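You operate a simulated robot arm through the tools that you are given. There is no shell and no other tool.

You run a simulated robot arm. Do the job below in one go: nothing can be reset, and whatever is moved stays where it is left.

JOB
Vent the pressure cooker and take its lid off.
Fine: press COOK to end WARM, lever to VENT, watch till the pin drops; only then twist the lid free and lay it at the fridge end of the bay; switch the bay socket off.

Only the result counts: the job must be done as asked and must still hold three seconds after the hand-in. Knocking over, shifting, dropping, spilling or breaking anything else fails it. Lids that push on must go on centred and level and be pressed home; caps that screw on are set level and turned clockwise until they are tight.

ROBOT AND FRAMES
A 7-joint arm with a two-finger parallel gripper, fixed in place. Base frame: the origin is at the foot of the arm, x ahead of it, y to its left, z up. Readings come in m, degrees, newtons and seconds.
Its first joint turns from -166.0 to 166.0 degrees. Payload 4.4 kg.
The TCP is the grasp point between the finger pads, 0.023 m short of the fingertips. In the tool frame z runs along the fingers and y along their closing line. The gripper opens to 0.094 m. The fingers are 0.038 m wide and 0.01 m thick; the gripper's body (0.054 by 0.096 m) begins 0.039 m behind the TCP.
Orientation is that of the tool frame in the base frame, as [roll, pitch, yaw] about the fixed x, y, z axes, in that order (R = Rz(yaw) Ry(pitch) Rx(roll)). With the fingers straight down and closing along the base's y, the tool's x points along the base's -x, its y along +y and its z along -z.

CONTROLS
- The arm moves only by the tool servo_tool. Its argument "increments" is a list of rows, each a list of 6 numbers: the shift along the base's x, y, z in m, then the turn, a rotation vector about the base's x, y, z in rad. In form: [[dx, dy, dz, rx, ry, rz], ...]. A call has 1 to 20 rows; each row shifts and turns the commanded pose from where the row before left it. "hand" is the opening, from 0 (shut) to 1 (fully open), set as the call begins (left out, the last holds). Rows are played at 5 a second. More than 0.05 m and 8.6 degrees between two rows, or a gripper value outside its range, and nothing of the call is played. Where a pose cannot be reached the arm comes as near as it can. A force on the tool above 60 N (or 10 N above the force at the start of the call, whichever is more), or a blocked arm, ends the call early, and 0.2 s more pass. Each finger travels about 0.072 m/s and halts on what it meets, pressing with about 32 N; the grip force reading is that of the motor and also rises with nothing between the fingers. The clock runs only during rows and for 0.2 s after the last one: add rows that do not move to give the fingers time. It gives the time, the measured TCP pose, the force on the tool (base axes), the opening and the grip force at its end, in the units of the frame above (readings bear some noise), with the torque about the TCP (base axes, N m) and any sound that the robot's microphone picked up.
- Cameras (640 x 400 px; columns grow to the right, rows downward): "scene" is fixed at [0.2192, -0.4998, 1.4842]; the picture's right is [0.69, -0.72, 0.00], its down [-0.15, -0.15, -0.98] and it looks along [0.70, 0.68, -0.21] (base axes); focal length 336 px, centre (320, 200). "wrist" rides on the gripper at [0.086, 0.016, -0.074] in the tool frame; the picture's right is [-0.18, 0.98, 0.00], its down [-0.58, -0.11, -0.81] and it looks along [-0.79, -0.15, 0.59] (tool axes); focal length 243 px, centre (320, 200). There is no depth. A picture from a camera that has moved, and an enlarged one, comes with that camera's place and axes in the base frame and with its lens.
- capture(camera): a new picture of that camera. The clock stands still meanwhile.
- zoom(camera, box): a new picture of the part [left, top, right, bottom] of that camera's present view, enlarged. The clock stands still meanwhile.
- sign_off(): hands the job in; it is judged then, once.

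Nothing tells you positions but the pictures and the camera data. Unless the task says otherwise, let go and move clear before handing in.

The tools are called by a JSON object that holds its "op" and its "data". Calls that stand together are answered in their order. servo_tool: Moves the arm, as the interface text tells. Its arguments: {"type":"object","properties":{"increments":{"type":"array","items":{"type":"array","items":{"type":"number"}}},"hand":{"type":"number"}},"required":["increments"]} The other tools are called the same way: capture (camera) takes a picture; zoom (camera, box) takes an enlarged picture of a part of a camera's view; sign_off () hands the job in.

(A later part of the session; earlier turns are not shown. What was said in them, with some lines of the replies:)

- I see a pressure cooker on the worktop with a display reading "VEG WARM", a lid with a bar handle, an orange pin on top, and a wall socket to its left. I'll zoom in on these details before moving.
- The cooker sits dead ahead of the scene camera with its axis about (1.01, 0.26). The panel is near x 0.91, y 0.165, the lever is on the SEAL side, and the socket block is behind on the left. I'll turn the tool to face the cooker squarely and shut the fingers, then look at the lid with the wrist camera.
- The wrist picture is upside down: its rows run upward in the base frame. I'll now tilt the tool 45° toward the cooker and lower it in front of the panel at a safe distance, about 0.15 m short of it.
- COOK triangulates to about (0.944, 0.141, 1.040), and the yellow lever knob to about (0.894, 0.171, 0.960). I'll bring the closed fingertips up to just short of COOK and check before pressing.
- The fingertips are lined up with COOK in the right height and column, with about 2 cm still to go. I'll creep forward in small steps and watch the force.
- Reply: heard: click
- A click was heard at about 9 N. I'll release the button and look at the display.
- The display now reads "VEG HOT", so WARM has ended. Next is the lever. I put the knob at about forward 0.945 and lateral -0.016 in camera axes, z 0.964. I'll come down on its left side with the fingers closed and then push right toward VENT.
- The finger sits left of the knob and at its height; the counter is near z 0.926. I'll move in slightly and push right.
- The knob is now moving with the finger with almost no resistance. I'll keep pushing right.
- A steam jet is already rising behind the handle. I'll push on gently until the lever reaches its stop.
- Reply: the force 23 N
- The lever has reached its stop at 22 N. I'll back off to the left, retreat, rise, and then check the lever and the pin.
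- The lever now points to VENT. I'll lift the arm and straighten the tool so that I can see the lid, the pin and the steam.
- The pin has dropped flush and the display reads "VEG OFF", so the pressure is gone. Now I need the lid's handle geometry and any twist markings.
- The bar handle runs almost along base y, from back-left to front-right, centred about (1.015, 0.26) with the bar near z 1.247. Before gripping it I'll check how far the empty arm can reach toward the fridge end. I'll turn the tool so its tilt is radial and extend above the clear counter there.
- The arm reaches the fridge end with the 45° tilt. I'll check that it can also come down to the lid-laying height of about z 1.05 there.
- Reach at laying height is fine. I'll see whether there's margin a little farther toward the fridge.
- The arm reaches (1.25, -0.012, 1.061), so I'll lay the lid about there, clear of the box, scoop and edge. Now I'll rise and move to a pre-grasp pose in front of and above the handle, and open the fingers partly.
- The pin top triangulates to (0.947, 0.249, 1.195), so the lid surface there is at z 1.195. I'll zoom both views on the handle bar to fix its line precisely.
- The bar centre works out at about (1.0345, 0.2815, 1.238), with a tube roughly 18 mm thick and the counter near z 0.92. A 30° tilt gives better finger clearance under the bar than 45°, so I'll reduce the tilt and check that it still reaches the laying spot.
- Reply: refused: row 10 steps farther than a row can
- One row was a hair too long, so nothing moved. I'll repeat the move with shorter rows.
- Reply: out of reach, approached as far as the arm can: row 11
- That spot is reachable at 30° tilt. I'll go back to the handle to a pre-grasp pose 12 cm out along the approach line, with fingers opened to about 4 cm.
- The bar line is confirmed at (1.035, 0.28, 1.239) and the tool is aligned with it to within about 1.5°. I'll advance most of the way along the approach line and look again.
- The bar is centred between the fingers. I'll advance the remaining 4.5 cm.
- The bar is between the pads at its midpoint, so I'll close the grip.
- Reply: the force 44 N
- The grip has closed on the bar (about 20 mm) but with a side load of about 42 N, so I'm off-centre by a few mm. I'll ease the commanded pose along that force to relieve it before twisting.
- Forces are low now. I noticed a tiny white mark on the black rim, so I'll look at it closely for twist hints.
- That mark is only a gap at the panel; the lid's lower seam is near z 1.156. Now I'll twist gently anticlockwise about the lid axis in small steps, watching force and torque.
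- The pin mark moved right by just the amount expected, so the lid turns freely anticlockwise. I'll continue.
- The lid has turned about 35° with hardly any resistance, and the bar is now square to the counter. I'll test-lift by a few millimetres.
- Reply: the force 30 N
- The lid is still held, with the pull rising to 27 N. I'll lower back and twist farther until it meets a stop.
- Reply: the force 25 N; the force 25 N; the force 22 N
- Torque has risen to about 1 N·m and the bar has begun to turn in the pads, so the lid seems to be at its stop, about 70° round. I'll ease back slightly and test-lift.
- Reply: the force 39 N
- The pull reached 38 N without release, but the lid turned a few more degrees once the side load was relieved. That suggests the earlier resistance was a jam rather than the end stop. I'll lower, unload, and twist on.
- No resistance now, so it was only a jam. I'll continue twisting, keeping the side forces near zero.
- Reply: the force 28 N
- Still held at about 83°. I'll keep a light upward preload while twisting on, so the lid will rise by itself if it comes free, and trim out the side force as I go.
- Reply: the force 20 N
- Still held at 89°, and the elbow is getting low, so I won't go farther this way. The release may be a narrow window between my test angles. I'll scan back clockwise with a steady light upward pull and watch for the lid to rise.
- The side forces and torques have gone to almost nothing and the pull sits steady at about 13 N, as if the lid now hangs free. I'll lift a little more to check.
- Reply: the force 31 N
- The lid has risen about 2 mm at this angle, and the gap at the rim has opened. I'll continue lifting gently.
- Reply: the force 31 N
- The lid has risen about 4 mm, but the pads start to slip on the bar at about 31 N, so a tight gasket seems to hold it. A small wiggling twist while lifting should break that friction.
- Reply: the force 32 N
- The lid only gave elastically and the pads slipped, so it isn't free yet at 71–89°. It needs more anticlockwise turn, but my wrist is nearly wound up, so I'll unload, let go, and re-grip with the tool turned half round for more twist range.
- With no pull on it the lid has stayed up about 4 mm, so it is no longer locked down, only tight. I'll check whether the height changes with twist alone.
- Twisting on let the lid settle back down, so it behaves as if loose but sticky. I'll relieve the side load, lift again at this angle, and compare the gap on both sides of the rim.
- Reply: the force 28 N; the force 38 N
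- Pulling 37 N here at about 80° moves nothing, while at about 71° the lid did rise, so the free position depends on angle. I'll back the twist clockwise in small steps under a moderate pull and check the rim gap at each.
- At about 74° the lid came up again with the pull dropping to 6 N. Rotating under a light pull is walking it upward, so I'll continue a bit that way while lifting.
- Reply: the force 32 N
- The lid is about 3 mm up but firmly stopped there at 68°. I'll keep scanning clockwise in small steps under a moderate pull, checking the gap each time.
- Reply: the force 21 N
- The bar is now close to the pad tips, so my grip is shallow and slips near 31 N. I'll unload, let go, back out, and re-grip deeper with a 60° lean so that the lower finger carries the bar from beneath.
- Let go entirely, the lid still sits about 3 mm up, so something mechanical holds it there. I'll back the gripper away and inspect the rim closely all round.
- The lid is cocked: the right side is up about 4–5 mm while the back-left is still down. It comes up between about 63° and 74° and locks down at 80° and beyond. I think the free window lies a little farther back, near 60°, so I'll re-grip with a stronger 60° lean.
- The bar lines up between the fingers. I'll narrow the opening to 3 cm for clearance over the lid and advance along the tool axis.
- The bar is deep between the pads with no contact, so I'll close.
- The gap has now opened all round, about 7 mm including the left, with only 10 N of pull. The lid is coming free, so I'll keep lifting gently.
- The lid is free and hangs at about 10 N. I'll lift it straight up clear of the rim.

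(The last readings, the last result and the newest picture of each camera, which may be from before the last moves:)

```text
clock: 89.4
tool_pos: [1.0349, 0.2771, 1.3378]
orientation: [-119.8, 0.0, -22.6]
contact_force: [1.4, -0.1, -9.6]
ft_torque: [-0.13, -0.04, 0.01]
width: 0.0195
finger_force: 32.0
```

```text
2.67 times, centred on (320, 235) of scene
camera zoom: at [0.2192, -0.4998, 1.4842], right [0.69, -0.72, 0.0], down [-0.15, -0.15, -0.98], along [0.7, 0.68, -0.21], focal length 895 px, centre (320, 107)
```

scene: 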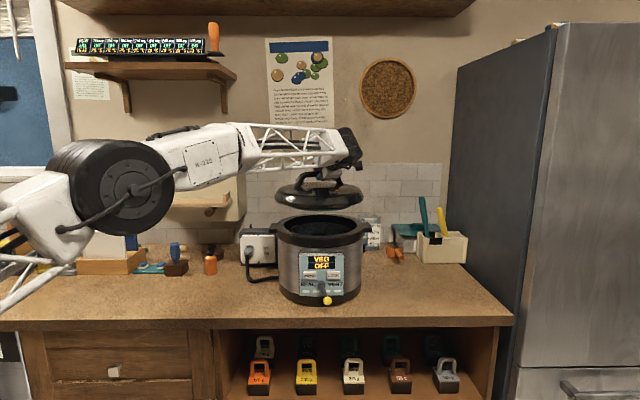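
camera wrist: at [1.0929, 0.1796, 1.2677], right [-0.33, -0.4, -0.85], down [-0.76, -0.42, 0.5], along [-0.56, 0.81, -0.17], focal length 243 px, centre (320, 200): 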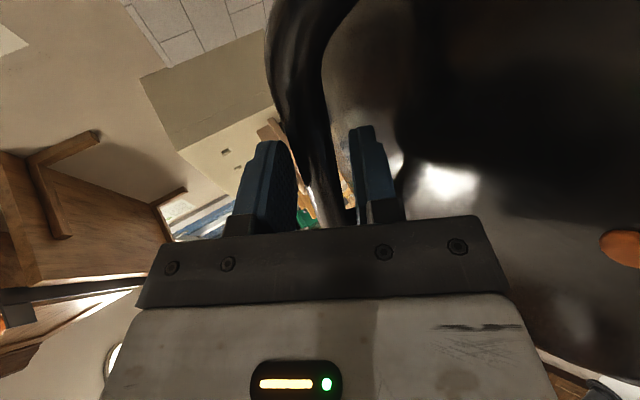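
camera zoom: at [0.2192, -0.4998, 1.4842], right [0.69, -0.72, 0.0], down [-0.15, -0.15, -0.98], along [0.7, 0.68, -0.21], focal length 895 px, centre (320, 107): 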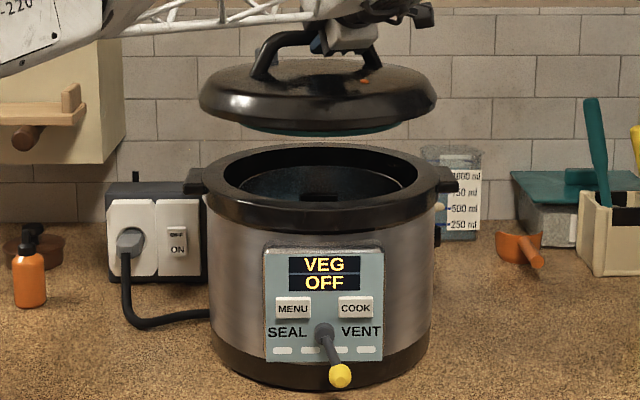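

The lid is off and hanging level. I'll carry it right toward the fridge end at this height, turning it so that the arm leans radially.

{"op": "servo_tool", "data": {"increments": [[0.024, -0.0264, 0, 0, 0, -0.11], [0.024, -0.0264, 0, 0, 0, -0.11], [0.024, -0.0264, 0, 0, 0, -0.11], [0.024, -0.0264, 0, 0, 0, -0.11], [0.024, -0.0264, 0, 0, 0, -0.11], [0, 0, 0, 0, 0, 0]]}}

{"op": "capture", "data": {"camera": "scene"}}

```text
clock: 90.8
tool_pos: [1.1512, 0.1455, 1.3368]
orientation: [-120.1, 0.0, -54.1]
contact_force: [0.5, -0.4, -10.7]
ft_torque: [-0.1, 0.09, -0.02]
width: 0.0197
finger_force: 31.8
```

```text
taken
```

scene: 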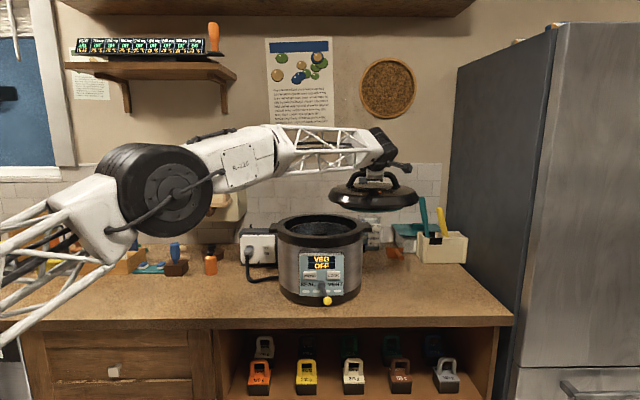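

{"op": "servo_tool", "data": {"increments": [[0.024, -0.0264, -0.005, 0, 0, -0.11], [0.024, -0.0264, -0.005, 0, 0, -0.11], [0.024, -0.0264, -0.005, 0, 0, -0.11], [0.024, -0.0264, -0.01, 0, 0, -0.11], [0.0237, -0.0264, -0.01, 0, 0, -0.11], [0, 0, 0, 0, 0, 0]]}}

{"op": "capture", "data": {"camera": "scene"}}

{"op": "capture", "data": {"camera": "wrist"}}

```text
clock: 92.2
tool_pos: [1.2732, 0.0136, 1.301]
orientation: [-120.0, 0.1, -85.6]
contact_force: [-0.3, -1.1, -10.6]
ft_torque: [-0.09, 0.11, -0.01]
width: 0.0193
finger_force: 32.6
```

```text
taken
```

scene: 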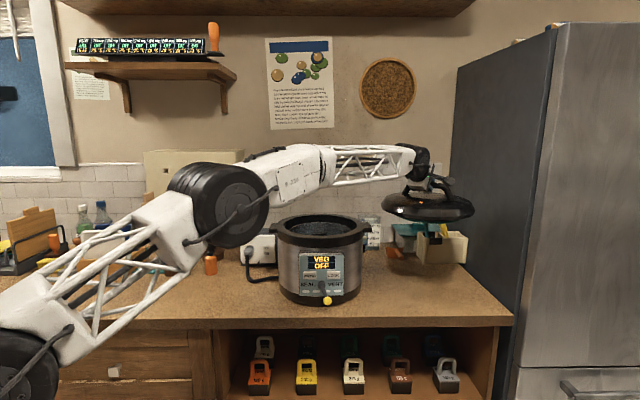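

```text
taken
camera wrist: at [1.2076, -0.0783, 1.3254], right [-0.5, 0.15, -0.85], down [-0.69, 0.53, 0.5], along [0.52, 0.83, -0.17], focal length 243 px, centre (320, 200)
```

wrist: 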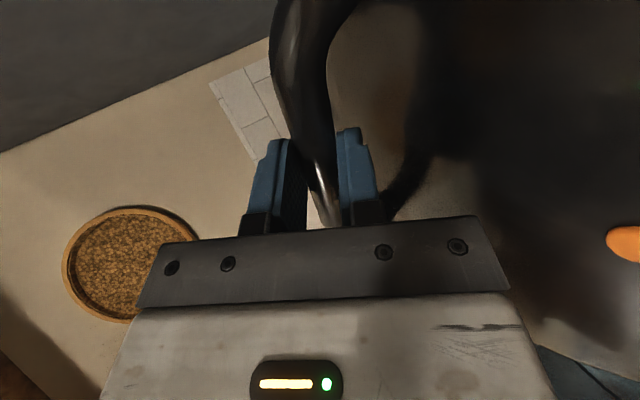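

The lid hangs over the clear patch of counter at the fridge end, roughly midway between the front edge and the box and scoop. I'll lower it in two stages.

{"op": "servo_tool", "data": {"increments": [[0, 0, -0.04, 0, 0, 0], [0, 0, -0.04, 0, 0, 0], [0, 0, -0.04, 0, 0, 0], [0, 0, -0.04, 0, 0, 0], [0, 0, -0.03, 0, 0, 0], [0, 0, -0.03, 0, 0, 0], [0, 0, -0.02, 0, 0, 0], [0, 0, 0, 0, 0, 0]]}}

{"op": "zoom", "data": {"camera": "scene", "box": [340, 190, 540, 330]}}

{"op": "capture", "data": {"camera": "scene"}}

```text
clock: 94.0
tool_pos: [1.2731, 0.014, 1.0613]
orientation: [-120.0, 0.0, -85.6]
contact_force: [1.0, -1.3, -10.0]
ft_torque: [-0.08, 0.12, -0.01]
width: 0.0197
finger_force: 32.3
```

```text
2.86 times, centred on (440, 260) of scene
camera zoom: at [0.2192, -0.4998, 1.4842], right [0.69, -0.72, 0.0], down [-0.15, -0.15, -0.98], along [0.7, 0.68, -0.21], focal length 959 px, centre (-23, 29)
```

zoom: 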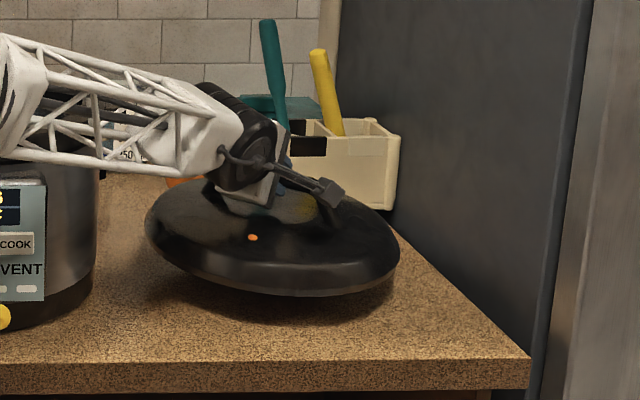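

```text
taken
```

scene: 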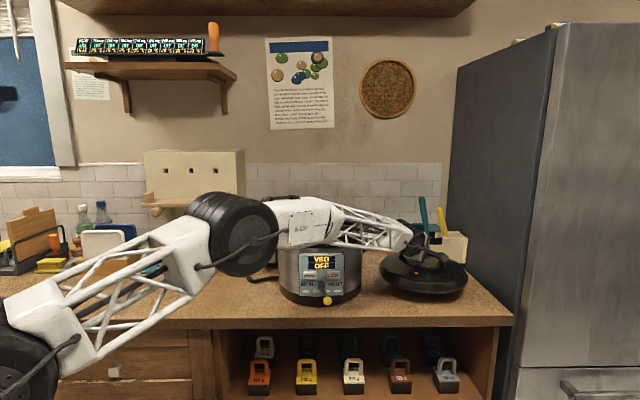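

{"op": "servo_tool", "data": {"increments": [[0, 0, -0.01, 0, 0, 0], [0, 0, -0.01, 0, 0, 0], [0, 0, -0.008, 0, 0, 0], [0, 0, -0.004, 0, 0, 0], [0, 0, 0, 0, 0, 0]]}}

{"op": "zoom", "data": {"camera": "scene", "box": [370, 230, 480, 310]}}

```text
clock: 95.2
tool_pos: [1.2728, 0.0133, 1.0311]
orientation: [-119.9, 0.0, -85.6]
contact_force: [-0.4, -0.4, -9.5]
ft_torque: [-0.05, 0.08, -0.01]
width: 0.0197
finger_force: 31.6
```

```text
5.00 times, centred on (425, 270) of scene
camera zoom: at [0.2192, -0.4998, 1.4842], right [0.69, -0.72, 0.0], down [-0.15, -0.15, -0.98], along [0.7, 0.68, -0.21], focal length 1678 px, centre (-205, -150)
```

zoom: 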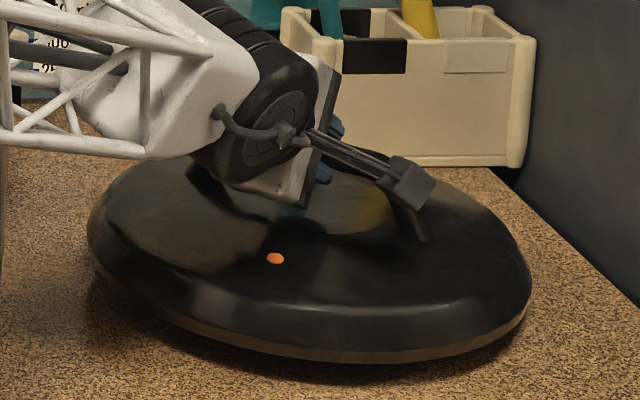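

{"op": "servo_tool", "data": {"increments": [[0, 0, -0.004, 0, 0, 0], [0, 0, -0.004, 0, 0, 0], [0, 0, 0, 0, 0, 0]]}}

```text
clock: 96.0
tool_pos: [1.2739, 0.0132, 1.0292]
orientation: [-119.6, -0.1, -85.7]
contact_force: [-6.0, -1.8, 28.2]
ft_torque: [0.13, -0.34, -0.02]
width: 0.0197
finger_force: 31.7
```

The lid has touched down on the counter. I'll relieve the downward push and then open the fingers.

{"op": "servo_tool", "data": {"increments": [[0, 0, 0.0025, 0, 0, 0], [0, 0, 0, 0, 0, 0]]}}

{"op": "zoom", "data": {"camera": "scene", "box": [370, 230, 480, 310]}}

```text
clock: 96.6
tool_pos: [1.2734, 0.0121, 1.0298]
orientation: [-119.7, 0.0, -85.6]
contact_force: [22.0, -0.6, 39.4]
ft_torque: [0.16, -0.89, -0.05]
width: 0.0197
finger_force: 31.9
```

```text
5.00 times, centred on (425, 270) of scene
camera zoom: at [0.2192, -0.4998, 1.4842], right [0.69, -0.72, 0.0], down [-0.15, -0.15, -0.98], along [0.7, 0.68, -0.21], focal length 1678 px, centre (-205, -150)
```

zoom: 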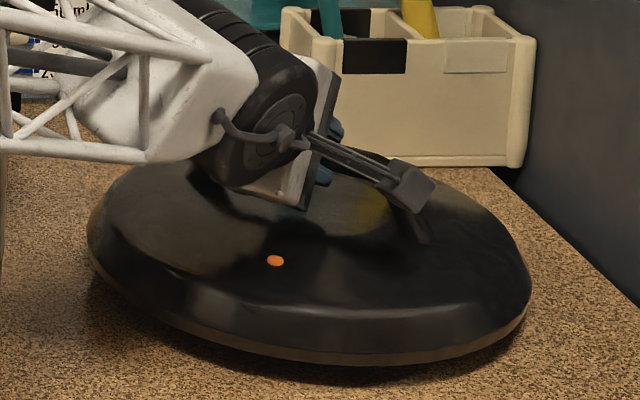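

{"op": "servo_tool", "data": {"increments": [[0.0004, 0, 0.002, 0, 0, 0], [0.0004, 0, 0.0015, 0, 0, 0], [0, 0, 0, 0, 0, 0]]}}

```text
clock: 97.4
tool_pos: [1.2726, 0.0126, 1.0289]
orientation: [-119.9, 0.0, -85.6]
contact_force: [-1.9, -2.7, 31.3]
ft_torque: [0.13, -0.33, -0.01]
width: 0.0199
finger_force: 31.8
```

{"op": "servo_tool", "data": {"increments": [[0, 0, 0.002, 0, 0, 0], [0, 0, 0.002, 0, 0, 0], [0, 0, 0, 0, 0, 0]]}}

{"op": "zoom", "data": {"camera": "scene", "box": [370, 230, 480, 310]}}

```text
clock: 98.2
tool_pos: [1.2721, 0.0134, 1.029]
orientation: [-120.1, 0.0, -85.5]
contact_force: [-0.9, -2.7, 3.1]
ft_torque: [0.01, -0.02, 0.03]
width: 0.0195
finger_force: 32.5
```

```text
5.00 times, centred on (425, 270) of scene
camera zoom: at [0.2192, -0.4998, 1.4842], right [0.69, -0.72, 0.0], down [-0.15, -0.15, -0.98], along [0.7, 0.68, -0.21], focal length 1678 px, centre (-205, -150)
```

zoom: 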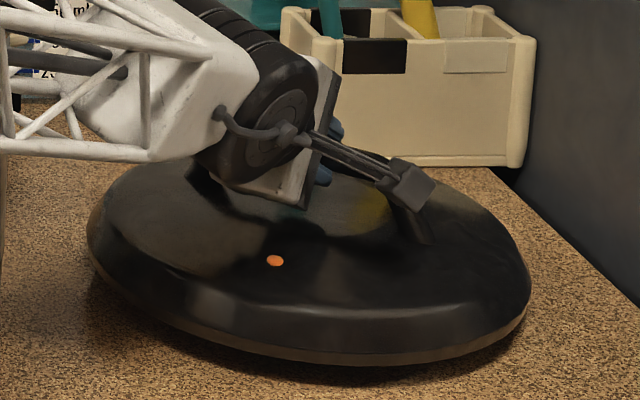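

The lid is resting on the counter with almost no load on the tool. I'll open just enough to clear the bar and draw straight back along the tool axis.

{"op": "servo_tool", "data": {"increments": [[0, 0, 0, 0, 0, 0], [0, 0, 0, 0, 0, 0], [0, 0, 0, 0, 0, 0]], "hand": 0.33}}

{"op": "zoom", "data": {"camera": "scene", "box": [370, 230, 480, 310]}}

{"op": "capture", "data": {"camera": "wrist"}}

```text
clock: 99.0
tool_pos: [1.2747, 0.0135, 1.0326]
orientation: [-120.0, 0.0, -85.6]
contact_force: [0.6, -0.4, 0.9]
ft_torque: [0.04, 0.0, -0.03]
width: 0.0311
finger_force: 0.1
```

```text
5.00 times, centred on (425, 270) of scene
camera zoom: at [0.2192, -0.4998, 1.4842], right [0.69, -0.72, 0.0], down [-0.15, -0.15, -0.98], along [0.7, 0.68, -0.21], focal length 1678 px, centre (-205, -150)
```

zoom: 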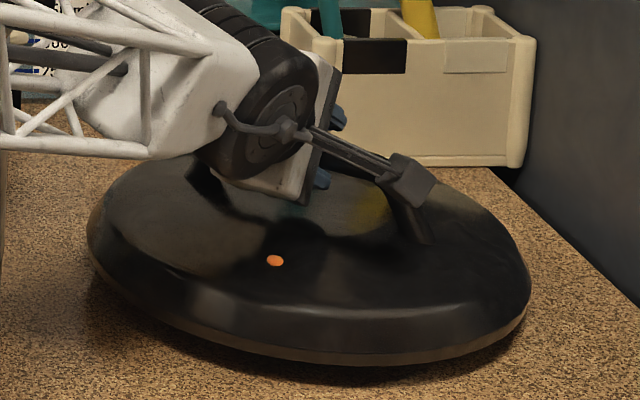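

```text
taken
camera wrist: at [1.2086, -0.0787, 1.0556], right [-0.5, 0.15, -0.85], down [-0.69, 0.53, 0.5], along [0.52, 0.84, -0.17], focal length 243 px, centre (320, 200)
```

wrist: 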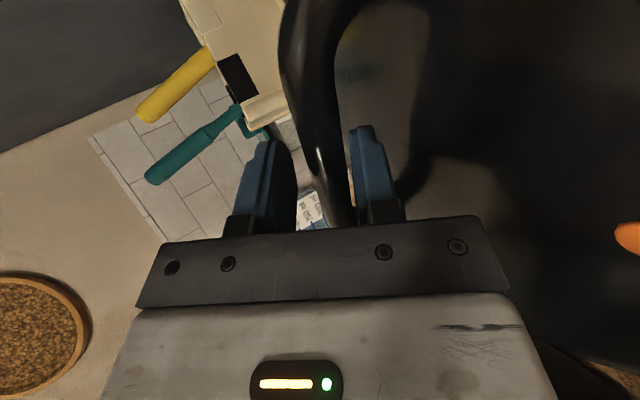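

{"op": "servo_tool", "data": {"increments": [[0, 0, -0.0025, 0, 0, 0], [-0.0155, -0.0012, 0.009, 0, 0, 0], [-0.0155, -0.0012, 0.009, 0, 0, 0], [-0.0155, -0.0012, 0.009, 0, 0, 0], [-0.0155, -0.0012, 0.009, 0, 0, 0], [-0.0155, -0.0012, 0.009, 0, 0, 0], [-0.0155, -0.0012, 0.009, 0, 0, 0], [0, 0, 0.03, 0, 0, 0], [0, 0, 0.04, 0, 0, 0], [0, 0, 0.04, 0, 0, 0], [0, 0, 0.04, 0, 0, 0], [0, 0, 0.04, 0, 0, 0], [0, 0, 0, 0, 0, 0]]}}

{"op": "capture", "data": {"camera": "scene"}}

{"op": "zoom", "data": {"camera": "scene", "box": [340, 190, 540, 330]}}

```text
clock: 101.8
tool_pos: [1.1798, 0.006, 1.2752]
orientation: [-119.9, 0.0, -85.6]
contact_force: [0.2, 1.0, -0.7]
ft_torque: [0.0, 0.03, 0.01]
width: 0.0309
finger_force: 0.0
```

```text
taken
```

scene: 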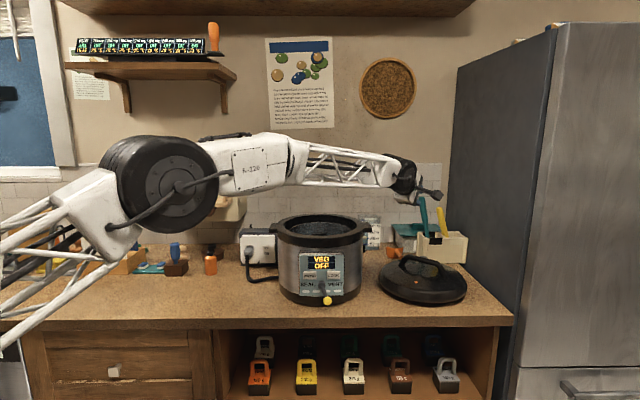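

```text
2.86 times, centred on (440, 260) of scene
camera zoom: at [0.2192, -0.4998, 1.4842], right [0.69, -0.72, 0.0], down [-0.15, -0.15, -0.98], along [0.7, 0.68, -0.21], focal length 959 px, centre (-23, 29)
```

zoom: 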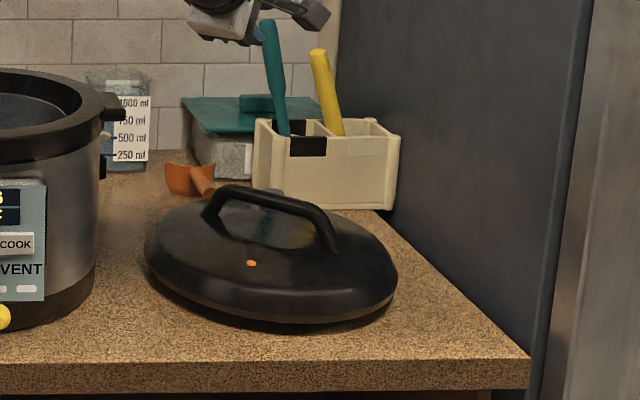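

The lid lies flat on the counter at the fridge end, clear of the scoop, box and edge. Next is the socket switch: its OFF label triangulates to about (1.005, 0.560, 1.006). I'll close the hand, un-lean, and swing round to the left of the cooker at a safe height.

{"op": "servo_tool", "data": {"increments": [[-0.03, 0.01, 0.012, -0.0101, 0.1306, 0], [-0.04, 0.015, 0.012, -0.0101, 0.1306, 0], [-0.04, 0.015, 0.012, -0.0101, 0.1306, 0], [-0.04, 0.015, 0.012, -0.0101, 0.1306, 0], [-0.04, 0.015, 0.012, -0.0101, 0.1306, 0], [-0.04, 0.015, 0.012, -0.0101, 0.1306, 0], [-0.04, 0.015, 0.012, -0.0101, 0.1306, 0], [-0.04, 0.015, 0.012, -0.0101, 0.1306, 0], [0, 0, 0, 0, 0, 0]], "hand": 0}}

{"op": "capture", "data": {"camera": "scene"}}

```text
clock: 103.8
tool_pos: [0.871, 0.1221, 1.3687]
orientation: [180.0, 0.1, -85.6]
contact_force: [-0.3, 0.6, 0.1]
ft_torque: [-0.02, 0.02, 0.01]
width: 0.0002
finger_force: 32.5
```

```text
taken
```

scene: 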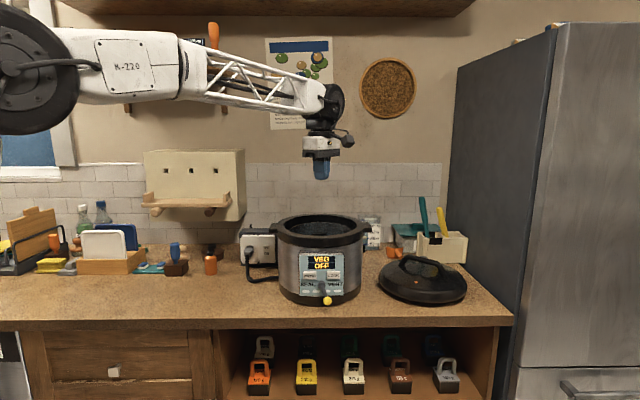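

{"op": "servo_tool", "data": {"increments": [[-0.0121, 0.0258, -0.003, 0, 0, -0.13], [-0.0121, 0.0258, -0.003, 0, 0, -0.13], [-0.0121, 0.0258, -0.003, 0, 0, -0.13], [-0.0121, 0.0258, -0.003, 0, 0, -0.13], [-0.0121, 0.0258, -0.003, 0, 0, -0.13], [-0.0121, 0.0258, -0.003, 0, 0, -0.13], [-0.0121, 0.0258, -0.003, 0, 0, -0.13], [-0.0121, 0.0258, -0.003, 0, 0, -0.13], [-0.0121, 0.0258, -0.003, 0, 0, -0.13], [-0.0121, 0.0258, -0.003, 0, 0, -0.13], [0, 0, 0, 0, 0, 0]]}}

{"op": "capture", "data": {"camera": "scene"}}

{"op": "capture", "data": {"camera": "wrist"}}

```text
clock: 106.2
tool_pos: [0.7496, 0.3804, 1.3409]
orientation: [180.0, 0.0, -160.1]
contact_force: [0.3, -0.1, 0.5]
ft_torque: [-0.01, 0.02, 0.02]
width: 0.0
finger_force: 31.6
```

```text
taken
```

scene: 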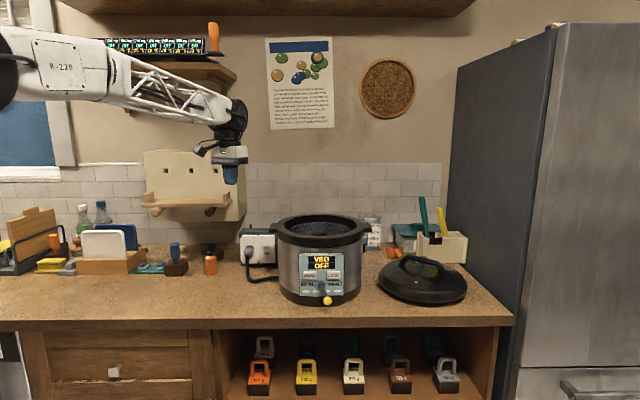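

```text
taken
camera wrist: at [0.6629, 0.3655, 1.415], right [-0.16, 0.99, 0.0], down [0.58, 0.1, 0.81], along [0.8, 0.13, -0.59], focal length 243 px, centre (320, 200)
```

wrist: 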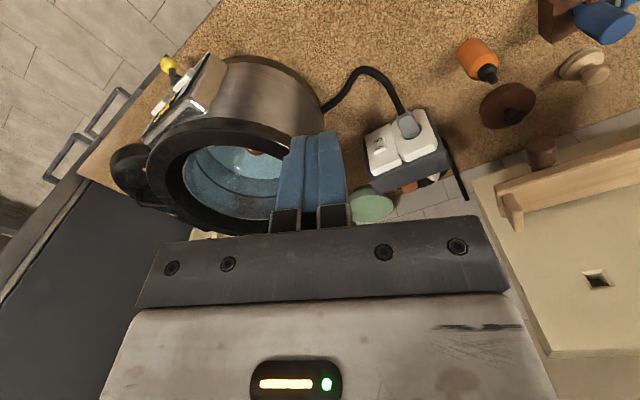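

I can see the socket block with the plug, cable and rocker. I'll zoom in for a precise fix on the switch.

{"op": "zoom", "data": {"camera": "wrist", "box": [330, 60, 480, 220]}}

{"op": "zoom", "data": {"camera": "scene", "box": [230, 220, 285, 275]}}

```text
2.50 times, centred on (405, 140) of wrist
camera zoom: at [0.6629, 0.3655, 1.415], right [-0.16, 0.99, 0.0], down [0.58, 0.1, 0.81], along [0.8, 0.13, -0.59], focal length 606 px, centre (108, 350)
```

zoom: 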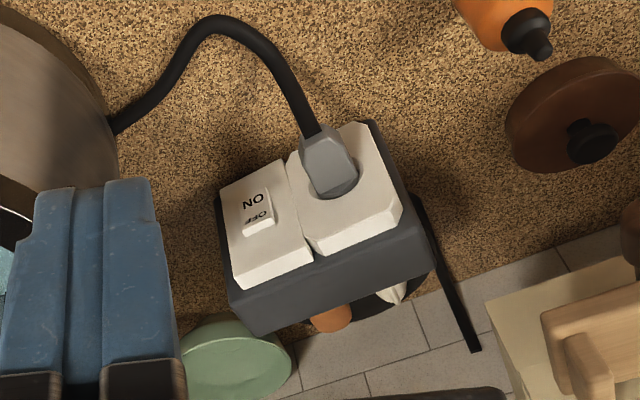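

```text
7.27 times, centred on (258, 248) of scene
camera zoom: at [0.2192, -0.4998, 1.4842], right [0.69, -0.72, 0.0], down [-0.15, -0.15, -0.98], along [0.7, 0.68, -0.21], focal length 2440 px, centre (774, -146)
```

zoom: 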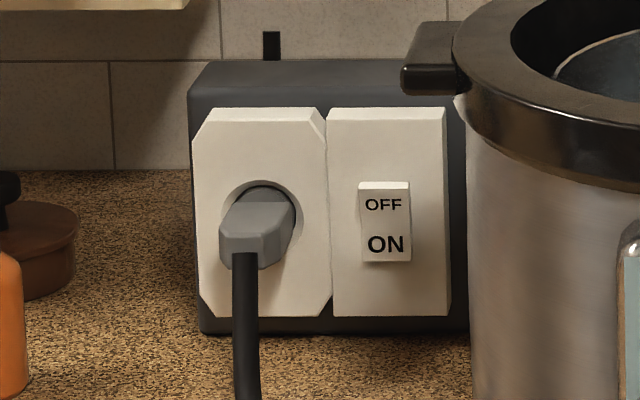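

The rocker's OFF end stands out at about z 1.01, with the plug close on its left. I'll use a 30° lean pointing radially so that the hand stays above the plug and clear of the cooker lug, and descend to about 8 cm short of the switch.

{"op": "servo_tool", "data": {"increments": [[0, 0, 0, 0, 0, 0.141], [0.0184, 0.0166, -0.0318, 0.0615, -0.1157, 0], [0.0184, 0.0166, -0.0318, 0.0615, -0.1157, 0], [0.0184, 0.0166, -0.0318, 0.0615, -0.1157, 0], [0.0184, 0.0166, -0.0318, 0.0615, -0.1157, 0], [0.0184, 0.0166, -0.0318, 0, 0, 0], [0.0184, 0.0166, -0.0318, 0, 0, 0], [0, 0, 0, 0, 0, 0]]}}

{"op": "capture", "data": {"camera": "wrist"}}

{"op": "capture", "data": {"camera": "scene"}}

```text
clock: 108.0
tool_pos: [0.8603, 0.4795, 1.1482]
orientation: [-179.9, 30.0, -151.9]
contact_force: [-0.2, -0.3, -0.2]
ft_torque: [0.0, -0.03, 0.02]
width: 0.0
finger_force: 31.8
```

```text
taken
camera wrist: at [0.7544, 0.4401, 1.1699], right [-0.32, 0.94, 0.09], down [0.14, -0.05, 0.99], along [0.94, 0.33, -0.12], focal length 243 px, centre (320, 200)
```

wrist: 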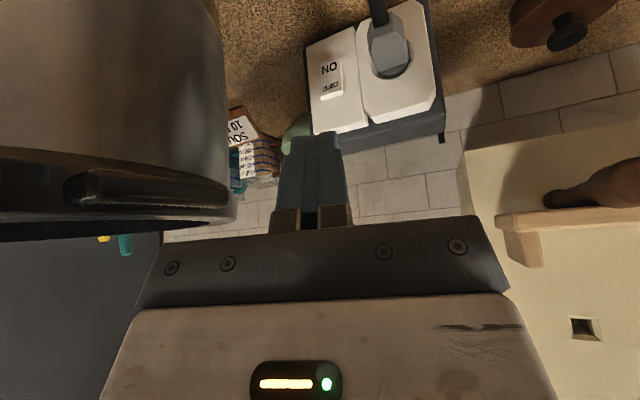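

```text
taken
```

scene: 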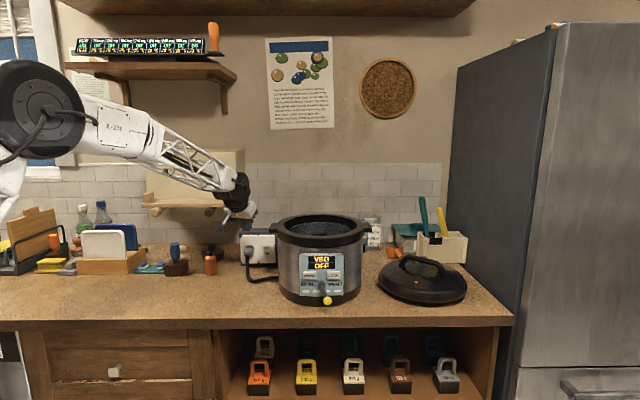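

The view is clear: OFF refines to (1.0045, 0.557, 1.004). I'll come down to about 6 cm short of it.

{"op": "servo_tool", "data": {"increments": [[0.0172, 0.0084, -0.0325, 0, 0, 0], [0.0172, 0.0084, -0.0325, 0, 0, 0], [0.0172, 0.0083, -0.0325, 0, 0, 0], [0.0171, 0.0083, -0.0323, 0, 0, 0], [0, 0, 0, 0, 0, 0]]}}

{"op": "capture", "data": {"camera": "wrist"}}

{"op": "zoom", "data": {"camera": "scene", "box": [210, 200, 310, 290]}}

```text
clock: 109.2
tool_pos: [0.9293, 0.5124, 1.0202]
orientation: [-179.9, 30.0, -152.0]
contact_force: [0.6, 0.1, 0.0]
ft_torque: [0.0, 0.0, -0.02]
width: 0.0
finger_force: 32.1
```

```text
taken
camera wrist: at [0.8231, 0.4737, 1.041], right [-0.32, 0.94, 0.09], down [0.14, -0.05, 0.99], along [0.94, 0.33, -0.12], focal length 243 px, centre (320, 200)
```

wrist: 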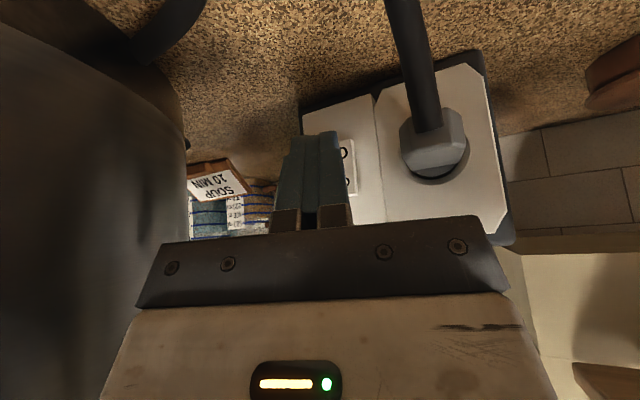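

```text
4.44 times, centred on (260, 245) of scene
camera zoom: at [0.2192, -0.4998, 1.4842], right [0.69, -0.72, 0.0], down [-0.15, -0.15, -0.98], along [0.7, 0.68, -0.21], focal length 1491 px, centre (587, 0)
```

zoom: 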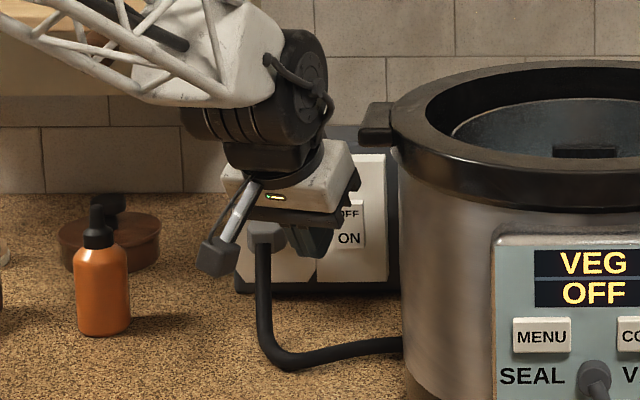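

The fingertips are lined up with the OFF end, with the plug clear on the left. I'll advance slowly.

{"op": "servo_tool", "data": {"increments": [[0.0088, 0.0047, 0, 0, 0, 0], [0.0088, 0.0047, 0, 0, 0, 0], [0.0088, 0.0047, 0, 0, 0, 0], [0.0088, 0.0047, 0, 0, 0, 0], [0, 0, 0, 0, 0, 0]]}}

{"op": "capture", "data": {"camera": "wrist"}}

{"op": "zoom", "data": {"camera": "scene", "box": [230, 215, 290, 275]}}

```text
clock: 110.4
tool_pos: [0.9635, 0.5295, 1.0179]
orientation: [-179.9, 30.0, -151.8]
contact_force: [-0.4, 0.9, 0.4]
ft_torque: [0.0, 0.02, -0.03]
width: 0.0
finger_force: 31.8
```

```text
taken
camera wrist: at [0.8582, 0.4923, 1.0406], right [-0.32, 0.94, 0.09], down [0.14, -0.05, 0.99], along [0.94, 0.33, -0.12], focal length 243 px, centre (320, 200)
```

wrist: 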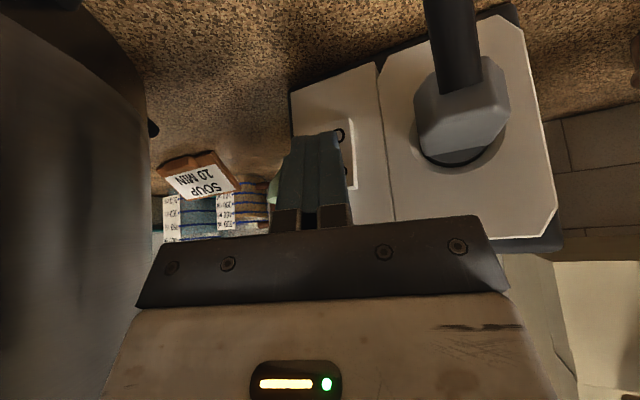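

```text
6.67 times, centred on (260, 245) of scene
camera zoom: at [0.2192, -0.4998, 1.4842], right [0.69, -0.72, 0.0], down [-0.15, -0.15, -0.98], along [0.7, 0.68, -0.21], focal length 2237 px, centre (720, -100)
```

zoom: 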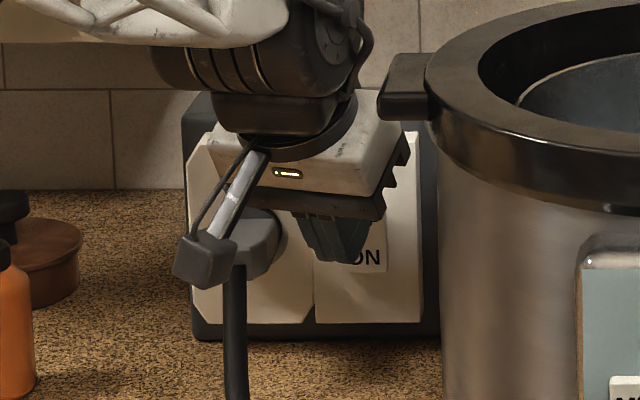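

{"op": "servo_tool", "data": {"increments": [[0.0035, 0.0019, 0, 0, 0, 0], [0.0035, 0.0019, 0, 0, 0, 0], [0, 0, 0, 0, 0, 0]]}}

```text
clock: 111.2
tool_pos: [0.9705, 0.5335, 1.0189]
orientation: [-179.9, 30.0, -151.8]
contact_force: [-0.5, -0.3, -0.1]
ft_torque: [0.02, -0.01, 0.0]
width: 0.0001
finger_force: 32.2
```

{"op": "servo_tool", "data": {"increments": [[0.0022, 0.0012, 0, 0, 0, 0], [0.0022, 0.0012, 0, 0, 0, 0], [0, 0, 0, 0, 0, 0]]}}

```text
clock: 112.0
tool_pos: [0.9755, 0.5363, 1.0197]
orientation: [-179.9, 29.8, -151.9]
contact_force: [-32.4, -18.7, 4.8]
ft_torque: [-0.1, 0.28, 0.32]
width: 0.0
finger_force: 31.7
```

Contact at about 37 N with no click yet. I'll look at where the tip is touching.

{"op": "zoom", "data": {"camera": "scene", "box": [240, 225, 280, 265]}}

{"op": "zoom", "data": {"camera": "wrist", "box": [250, 60, 410, 220]}}

```text
10.00 times, centred on (260, 245) of scene
camera zoom: at [0.2192, -0.4998, 1.4842], right [0.69, -0.72, 0.0], down [-0.15, -0.15, -0.98], along [0.7, 0.68, -0.21], focal length 3356 px, centre (920, -250)
```

zoom: 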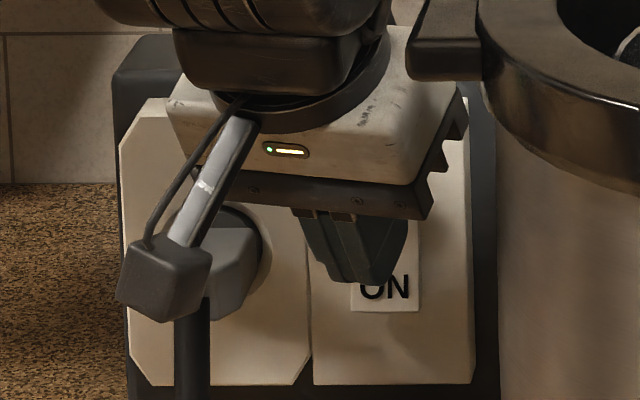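

```text
2.50 times, centred on (330, 140) of wrist
camera zoom: at [0.8688, 0.4976, 1.0405], right [-0.32, 0.94, 0.09], down [0.14, -0.05, 0.99], along [0.94, 0.33, -0.12], focal length 606 px, centre (295, 350)
```

zoom: 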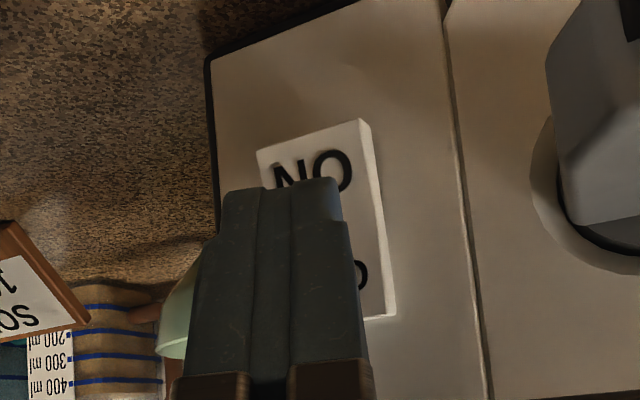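

{"op": "zoom", "data": {"camera": "scene", "box": [290, 240, 350, 300]}}

```text
6.67 times, centred on (320, 270) of scene
camera zoom: at [0.2192, -0.4998, 1.4842], right [0.69, -0.72, 0.0], down [-0.15, -0.15, -0.98], along [0.7, 0.68, -0.21], focal length 2237 px, centre (320, -267)
```

zoom: 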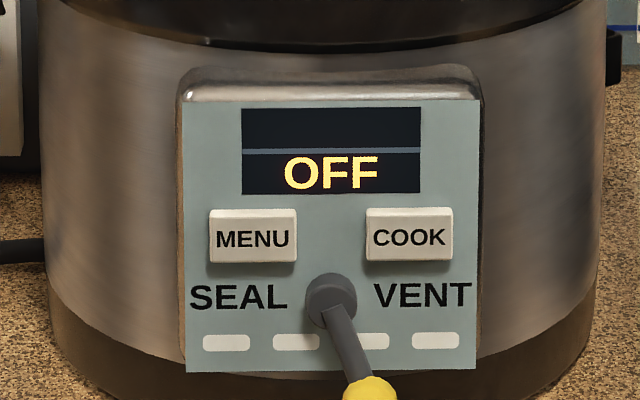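

The display's "VEG" line has gone out, so the rocker may have tipped. I'll back off and inspect the switch.

{"op": "servo_tool", "data": {"increments": [[-0.0044, -0.0024, 0, 0, 0, 0], [-0.0088, -0.0047, 0, 0, 0, 0], [-0.0176, -0.0094, 0.0, 0, 0, 0], [-0.0265, -0.0141, 0.02, 0, 0, 0], [-0.0265, -0.0141, 0.035, 0, 0, 0], [-0.0265, -0.0141, 0.035, 0, 0, 0], [0, 0, 0, 0, 0, 0]]}}

{"op": "zoom", "data": {"camera": "scene", "box": [230, 220, 285, 275]}}

{"op": "zoom", "data": {"camera": "wrist", "box": [260, 0, 460, 150]}}

{"op": "capture", "data": {"camera": "scene"}}

```text
clock: 113.6
tool_pos: [0.8655, 0.4783, 1.1104]
orientation: [-179.8, 30.1, -151.9]
contact_force: [0.5, -0.5, -0.6]
ft_torque: [0.01, 0.0, 0.0]
width: 0.0004
finger_force: 32.1
```

```text
7.27 times, centred on (258, 248) of scene
camera zoom: at [0.2192, -0.4998, 1.4842], right [0.69, -0.72, 0.0], down [-0.15, -0.15, -0.98], along [0.7, 0.68, -0.21], focal length 2440 px, centre (774, -146)
```

zoom: 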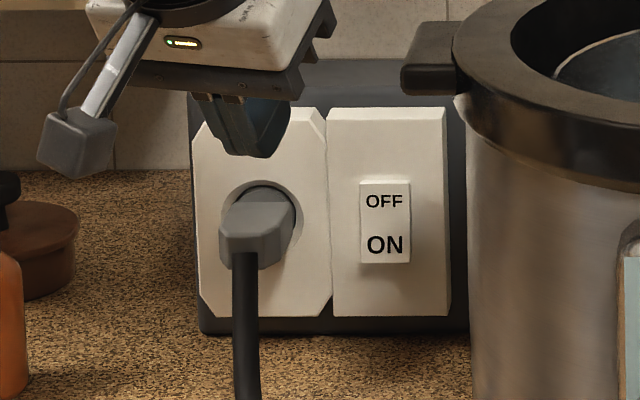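

```text
2.67 times, centred on (360, 75) of wrist
camera zoom: at [0.7588, 0.4398, 1.1313], right [-0.32, 0.94, 0.09], down [0.14, -0.05, 0.99], along [0.94, 0.33, -0.12], focal length 647 px, centre (213, 533)
```

zoom: 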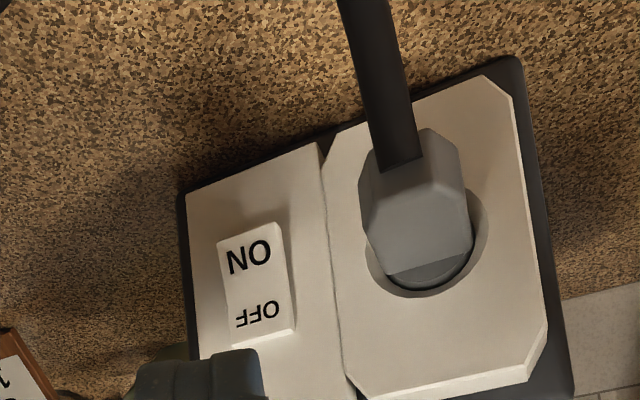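

```text
taken
```

scene: 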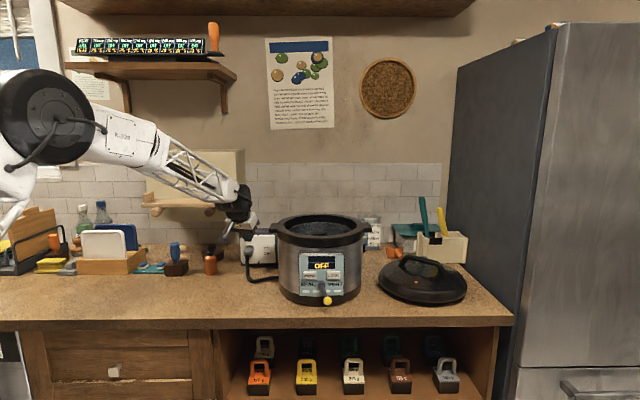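

{"op": "zoom", "data": {"camera": "scene", "box": [256, 226, 272, 246]}}

{"op": "zoom", "data": {"camera": "scene", "box": [270, 210, 370, 310]}}

{"op": "zoom", "data": {"camera": "wrist", "box": [315, 60, 365, 140]}}

```text
16.00 times, centred on (264, 236) of scene
camera zoom: at [0.2192, -0.4998, 1.4842], right [0.69, -0.72, 0.0], down [-0.15, -0.15, -0.98], along [0.7, 0.68, -0.21], focal length 5369 px, centre (1216, -376)
```

zoom: 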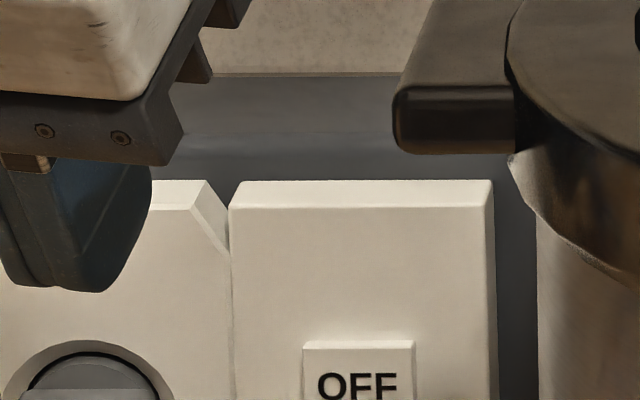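

```text
4.00 times, centred on (320, 260) of scene
camera zoom: at [0.2192, -0.4998, 1.4842], right [0.69, -0.72, 0.0], down [-0.15, -0.15, -0.98], along [0.7, 0.68, -0.21], focal length 1342 px, centre (320, -40)
```

zoom: 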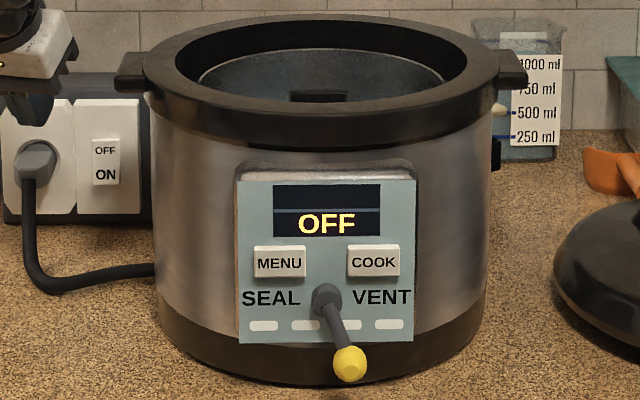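

```text
5.00 times, centred on (340, 100) of wrist
camera zoom: at [0.7588, 0.4398, 1.1313], right [-0.32, 0.94, 0.09], down [0.14, -0.05, 0.99], along [0.94, 0.33, -0.12], focal length 1213 px, centre (220, 700)
```

zoom: 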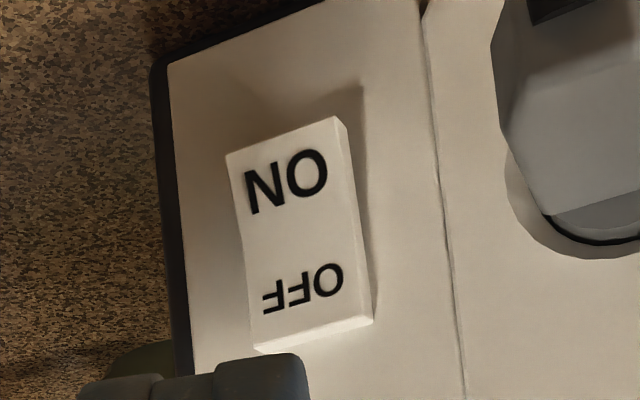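

The rocker has tipped to OFF: the ON end now stands out, and the cooker's program line went dark when I pressed it. I'll retreat well clear and then make a final check of the whole scene.

{"op": "servo_tool", "data": {"increments": [[-0.02, -0.015, 0.03, 0, 0, 0], [-0.03, -0.02, 0.03, 0, 0, 0], [-0.03, -0.02, 0.03, 0, 0, 0], [-0.03, -0.02, 0.03, 0, 0, 0], [-0.02, -0.02, 0.03, 0, 0, 0], [-0.02, -0.02, 0.03, 0, 0, 0], [0, 0, 0.03, 0, 0, 0], [0, 0, 0, 0, 0, 0], [0, 0, 0, 0, 0, 0], [0, 0, 0, 0, 0, 0]]}}

{"op": "capture", "data": {"camera": "scene"}}

{"op": "zoom", "data": {"camera": "scene", "box": [230, 180, 390, 310]}}

{"op": "zoom", "data": {"camera": "scene", "box": [350, 190, 490, 310]}}

{"op": "zoom", "data": {"camera": "scene", "box": [230, 220, 285, 275]}}

```text
clock: 115.8
tool_pos: [0.7157, 0.3634, 1.3191]
orientation: [-179.9, 30.0, -152.0]
contact_force: [0.5, -1.0, 0.9]
ft_torque: [0.0, 0.0, -0.01]
width: 0.0
finger_force: 32.4
```

```text
taken
```

scene: 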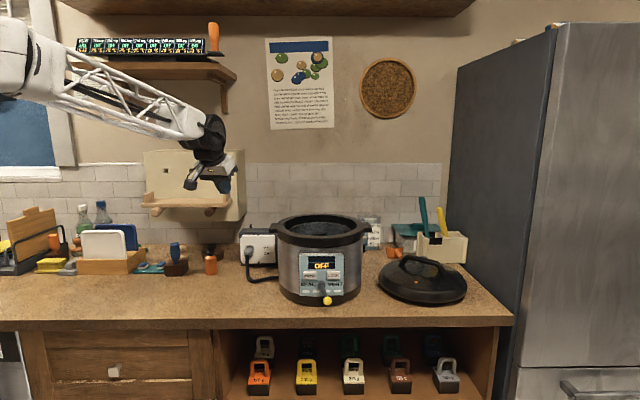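

```text
3.08 times, centred on (310, 245) of scene
camera zoom: at [0.2192, -0.4998, 1.4842], right [0.69, -0.72, 0.0], down [-0.15, -0.15, -0.98], along [0.7, 0.68, -0.21], focal length 1032 px, centre (351, 62)
```

zoom: 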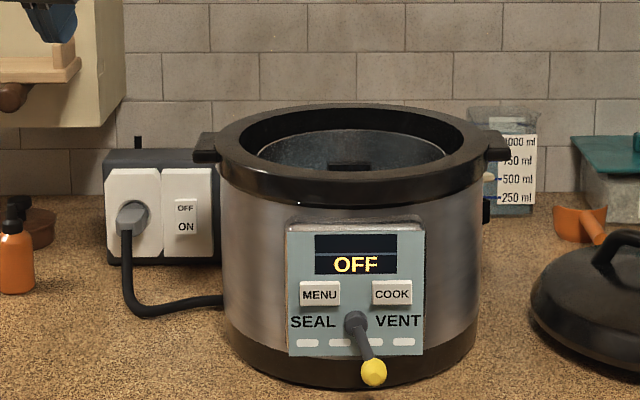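

```text
3.33 times, centred on (420, 250) of scene
camera zoom: at [0.2192, -0.4998, 1.4842], right [0.69, -0.72, 0.0], down [-0.15, -0.15, -0.98], along [0.7, 0.68, -0.21], focal length 1119 px, centre (-13, 33)
```

zoom: 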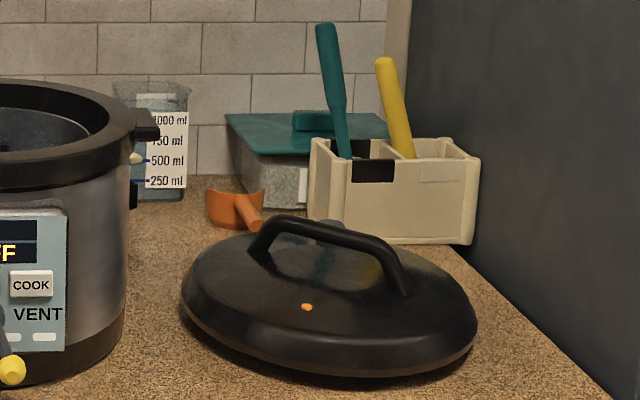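

```text
7.27 times, centred on (258, 248) of scene
camera zoom: at [0.2192, -0.4998, 1.4842], right [0.69, -0.72, 0.0], down [-0.15, -0.15, -0.98], along [0.7, 0.68, -0.21], focal length 2440 px, centre (774, -146)
```

zoom: 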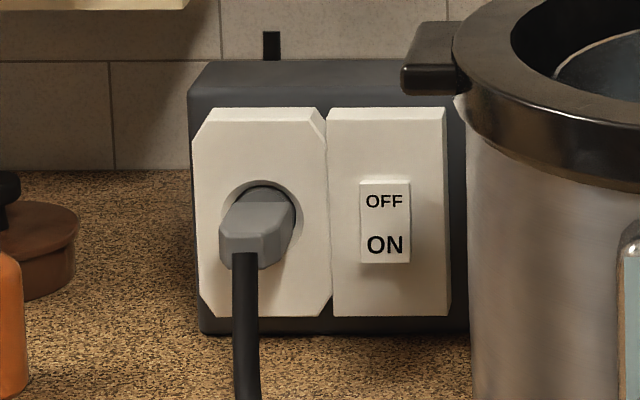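

Everything checks out. The cooker hasn't moved, the lever is at VENT and the display reads only OFF. The lid lies flat at the fridge end, clear of the scoop and box, the socket rocker is on OFF, and the arm is well clear, so I'm handing in.

{"op": "sign_off", "data": {}}

```text
The job is handed in.
```

The pressure cooker is vented, its lid is off, and the bay socket is switched off. The job is handed in; I haven't seen how it was judged.

- **WARM ended:** I pressed COOK; it clicked and the display changed from "VEG WARM" to "VEG HOT".
- **Vented:** I pushed the lever to VENT until it stopped. The pin had dropped flush before I touched the lid.
- **Lid:** I twisted it anticlockwise. It would not lift at first, so I turned it back and forth and re-gripped it once. It came free about 60° round. It now lies flat on the counter at the fridge end, clear of the scoop, the box and the front edge.
- **Socket:** I pressed the top of the switch. It now sits at OFF. I heard no click, but the "VEG" line on the display went out as I pressed, leaving only "OFF".

In the final pictures the cooker has moved no more than a millimetre or two, and nothing else looks disturbed. The arm has let go and is well clear.
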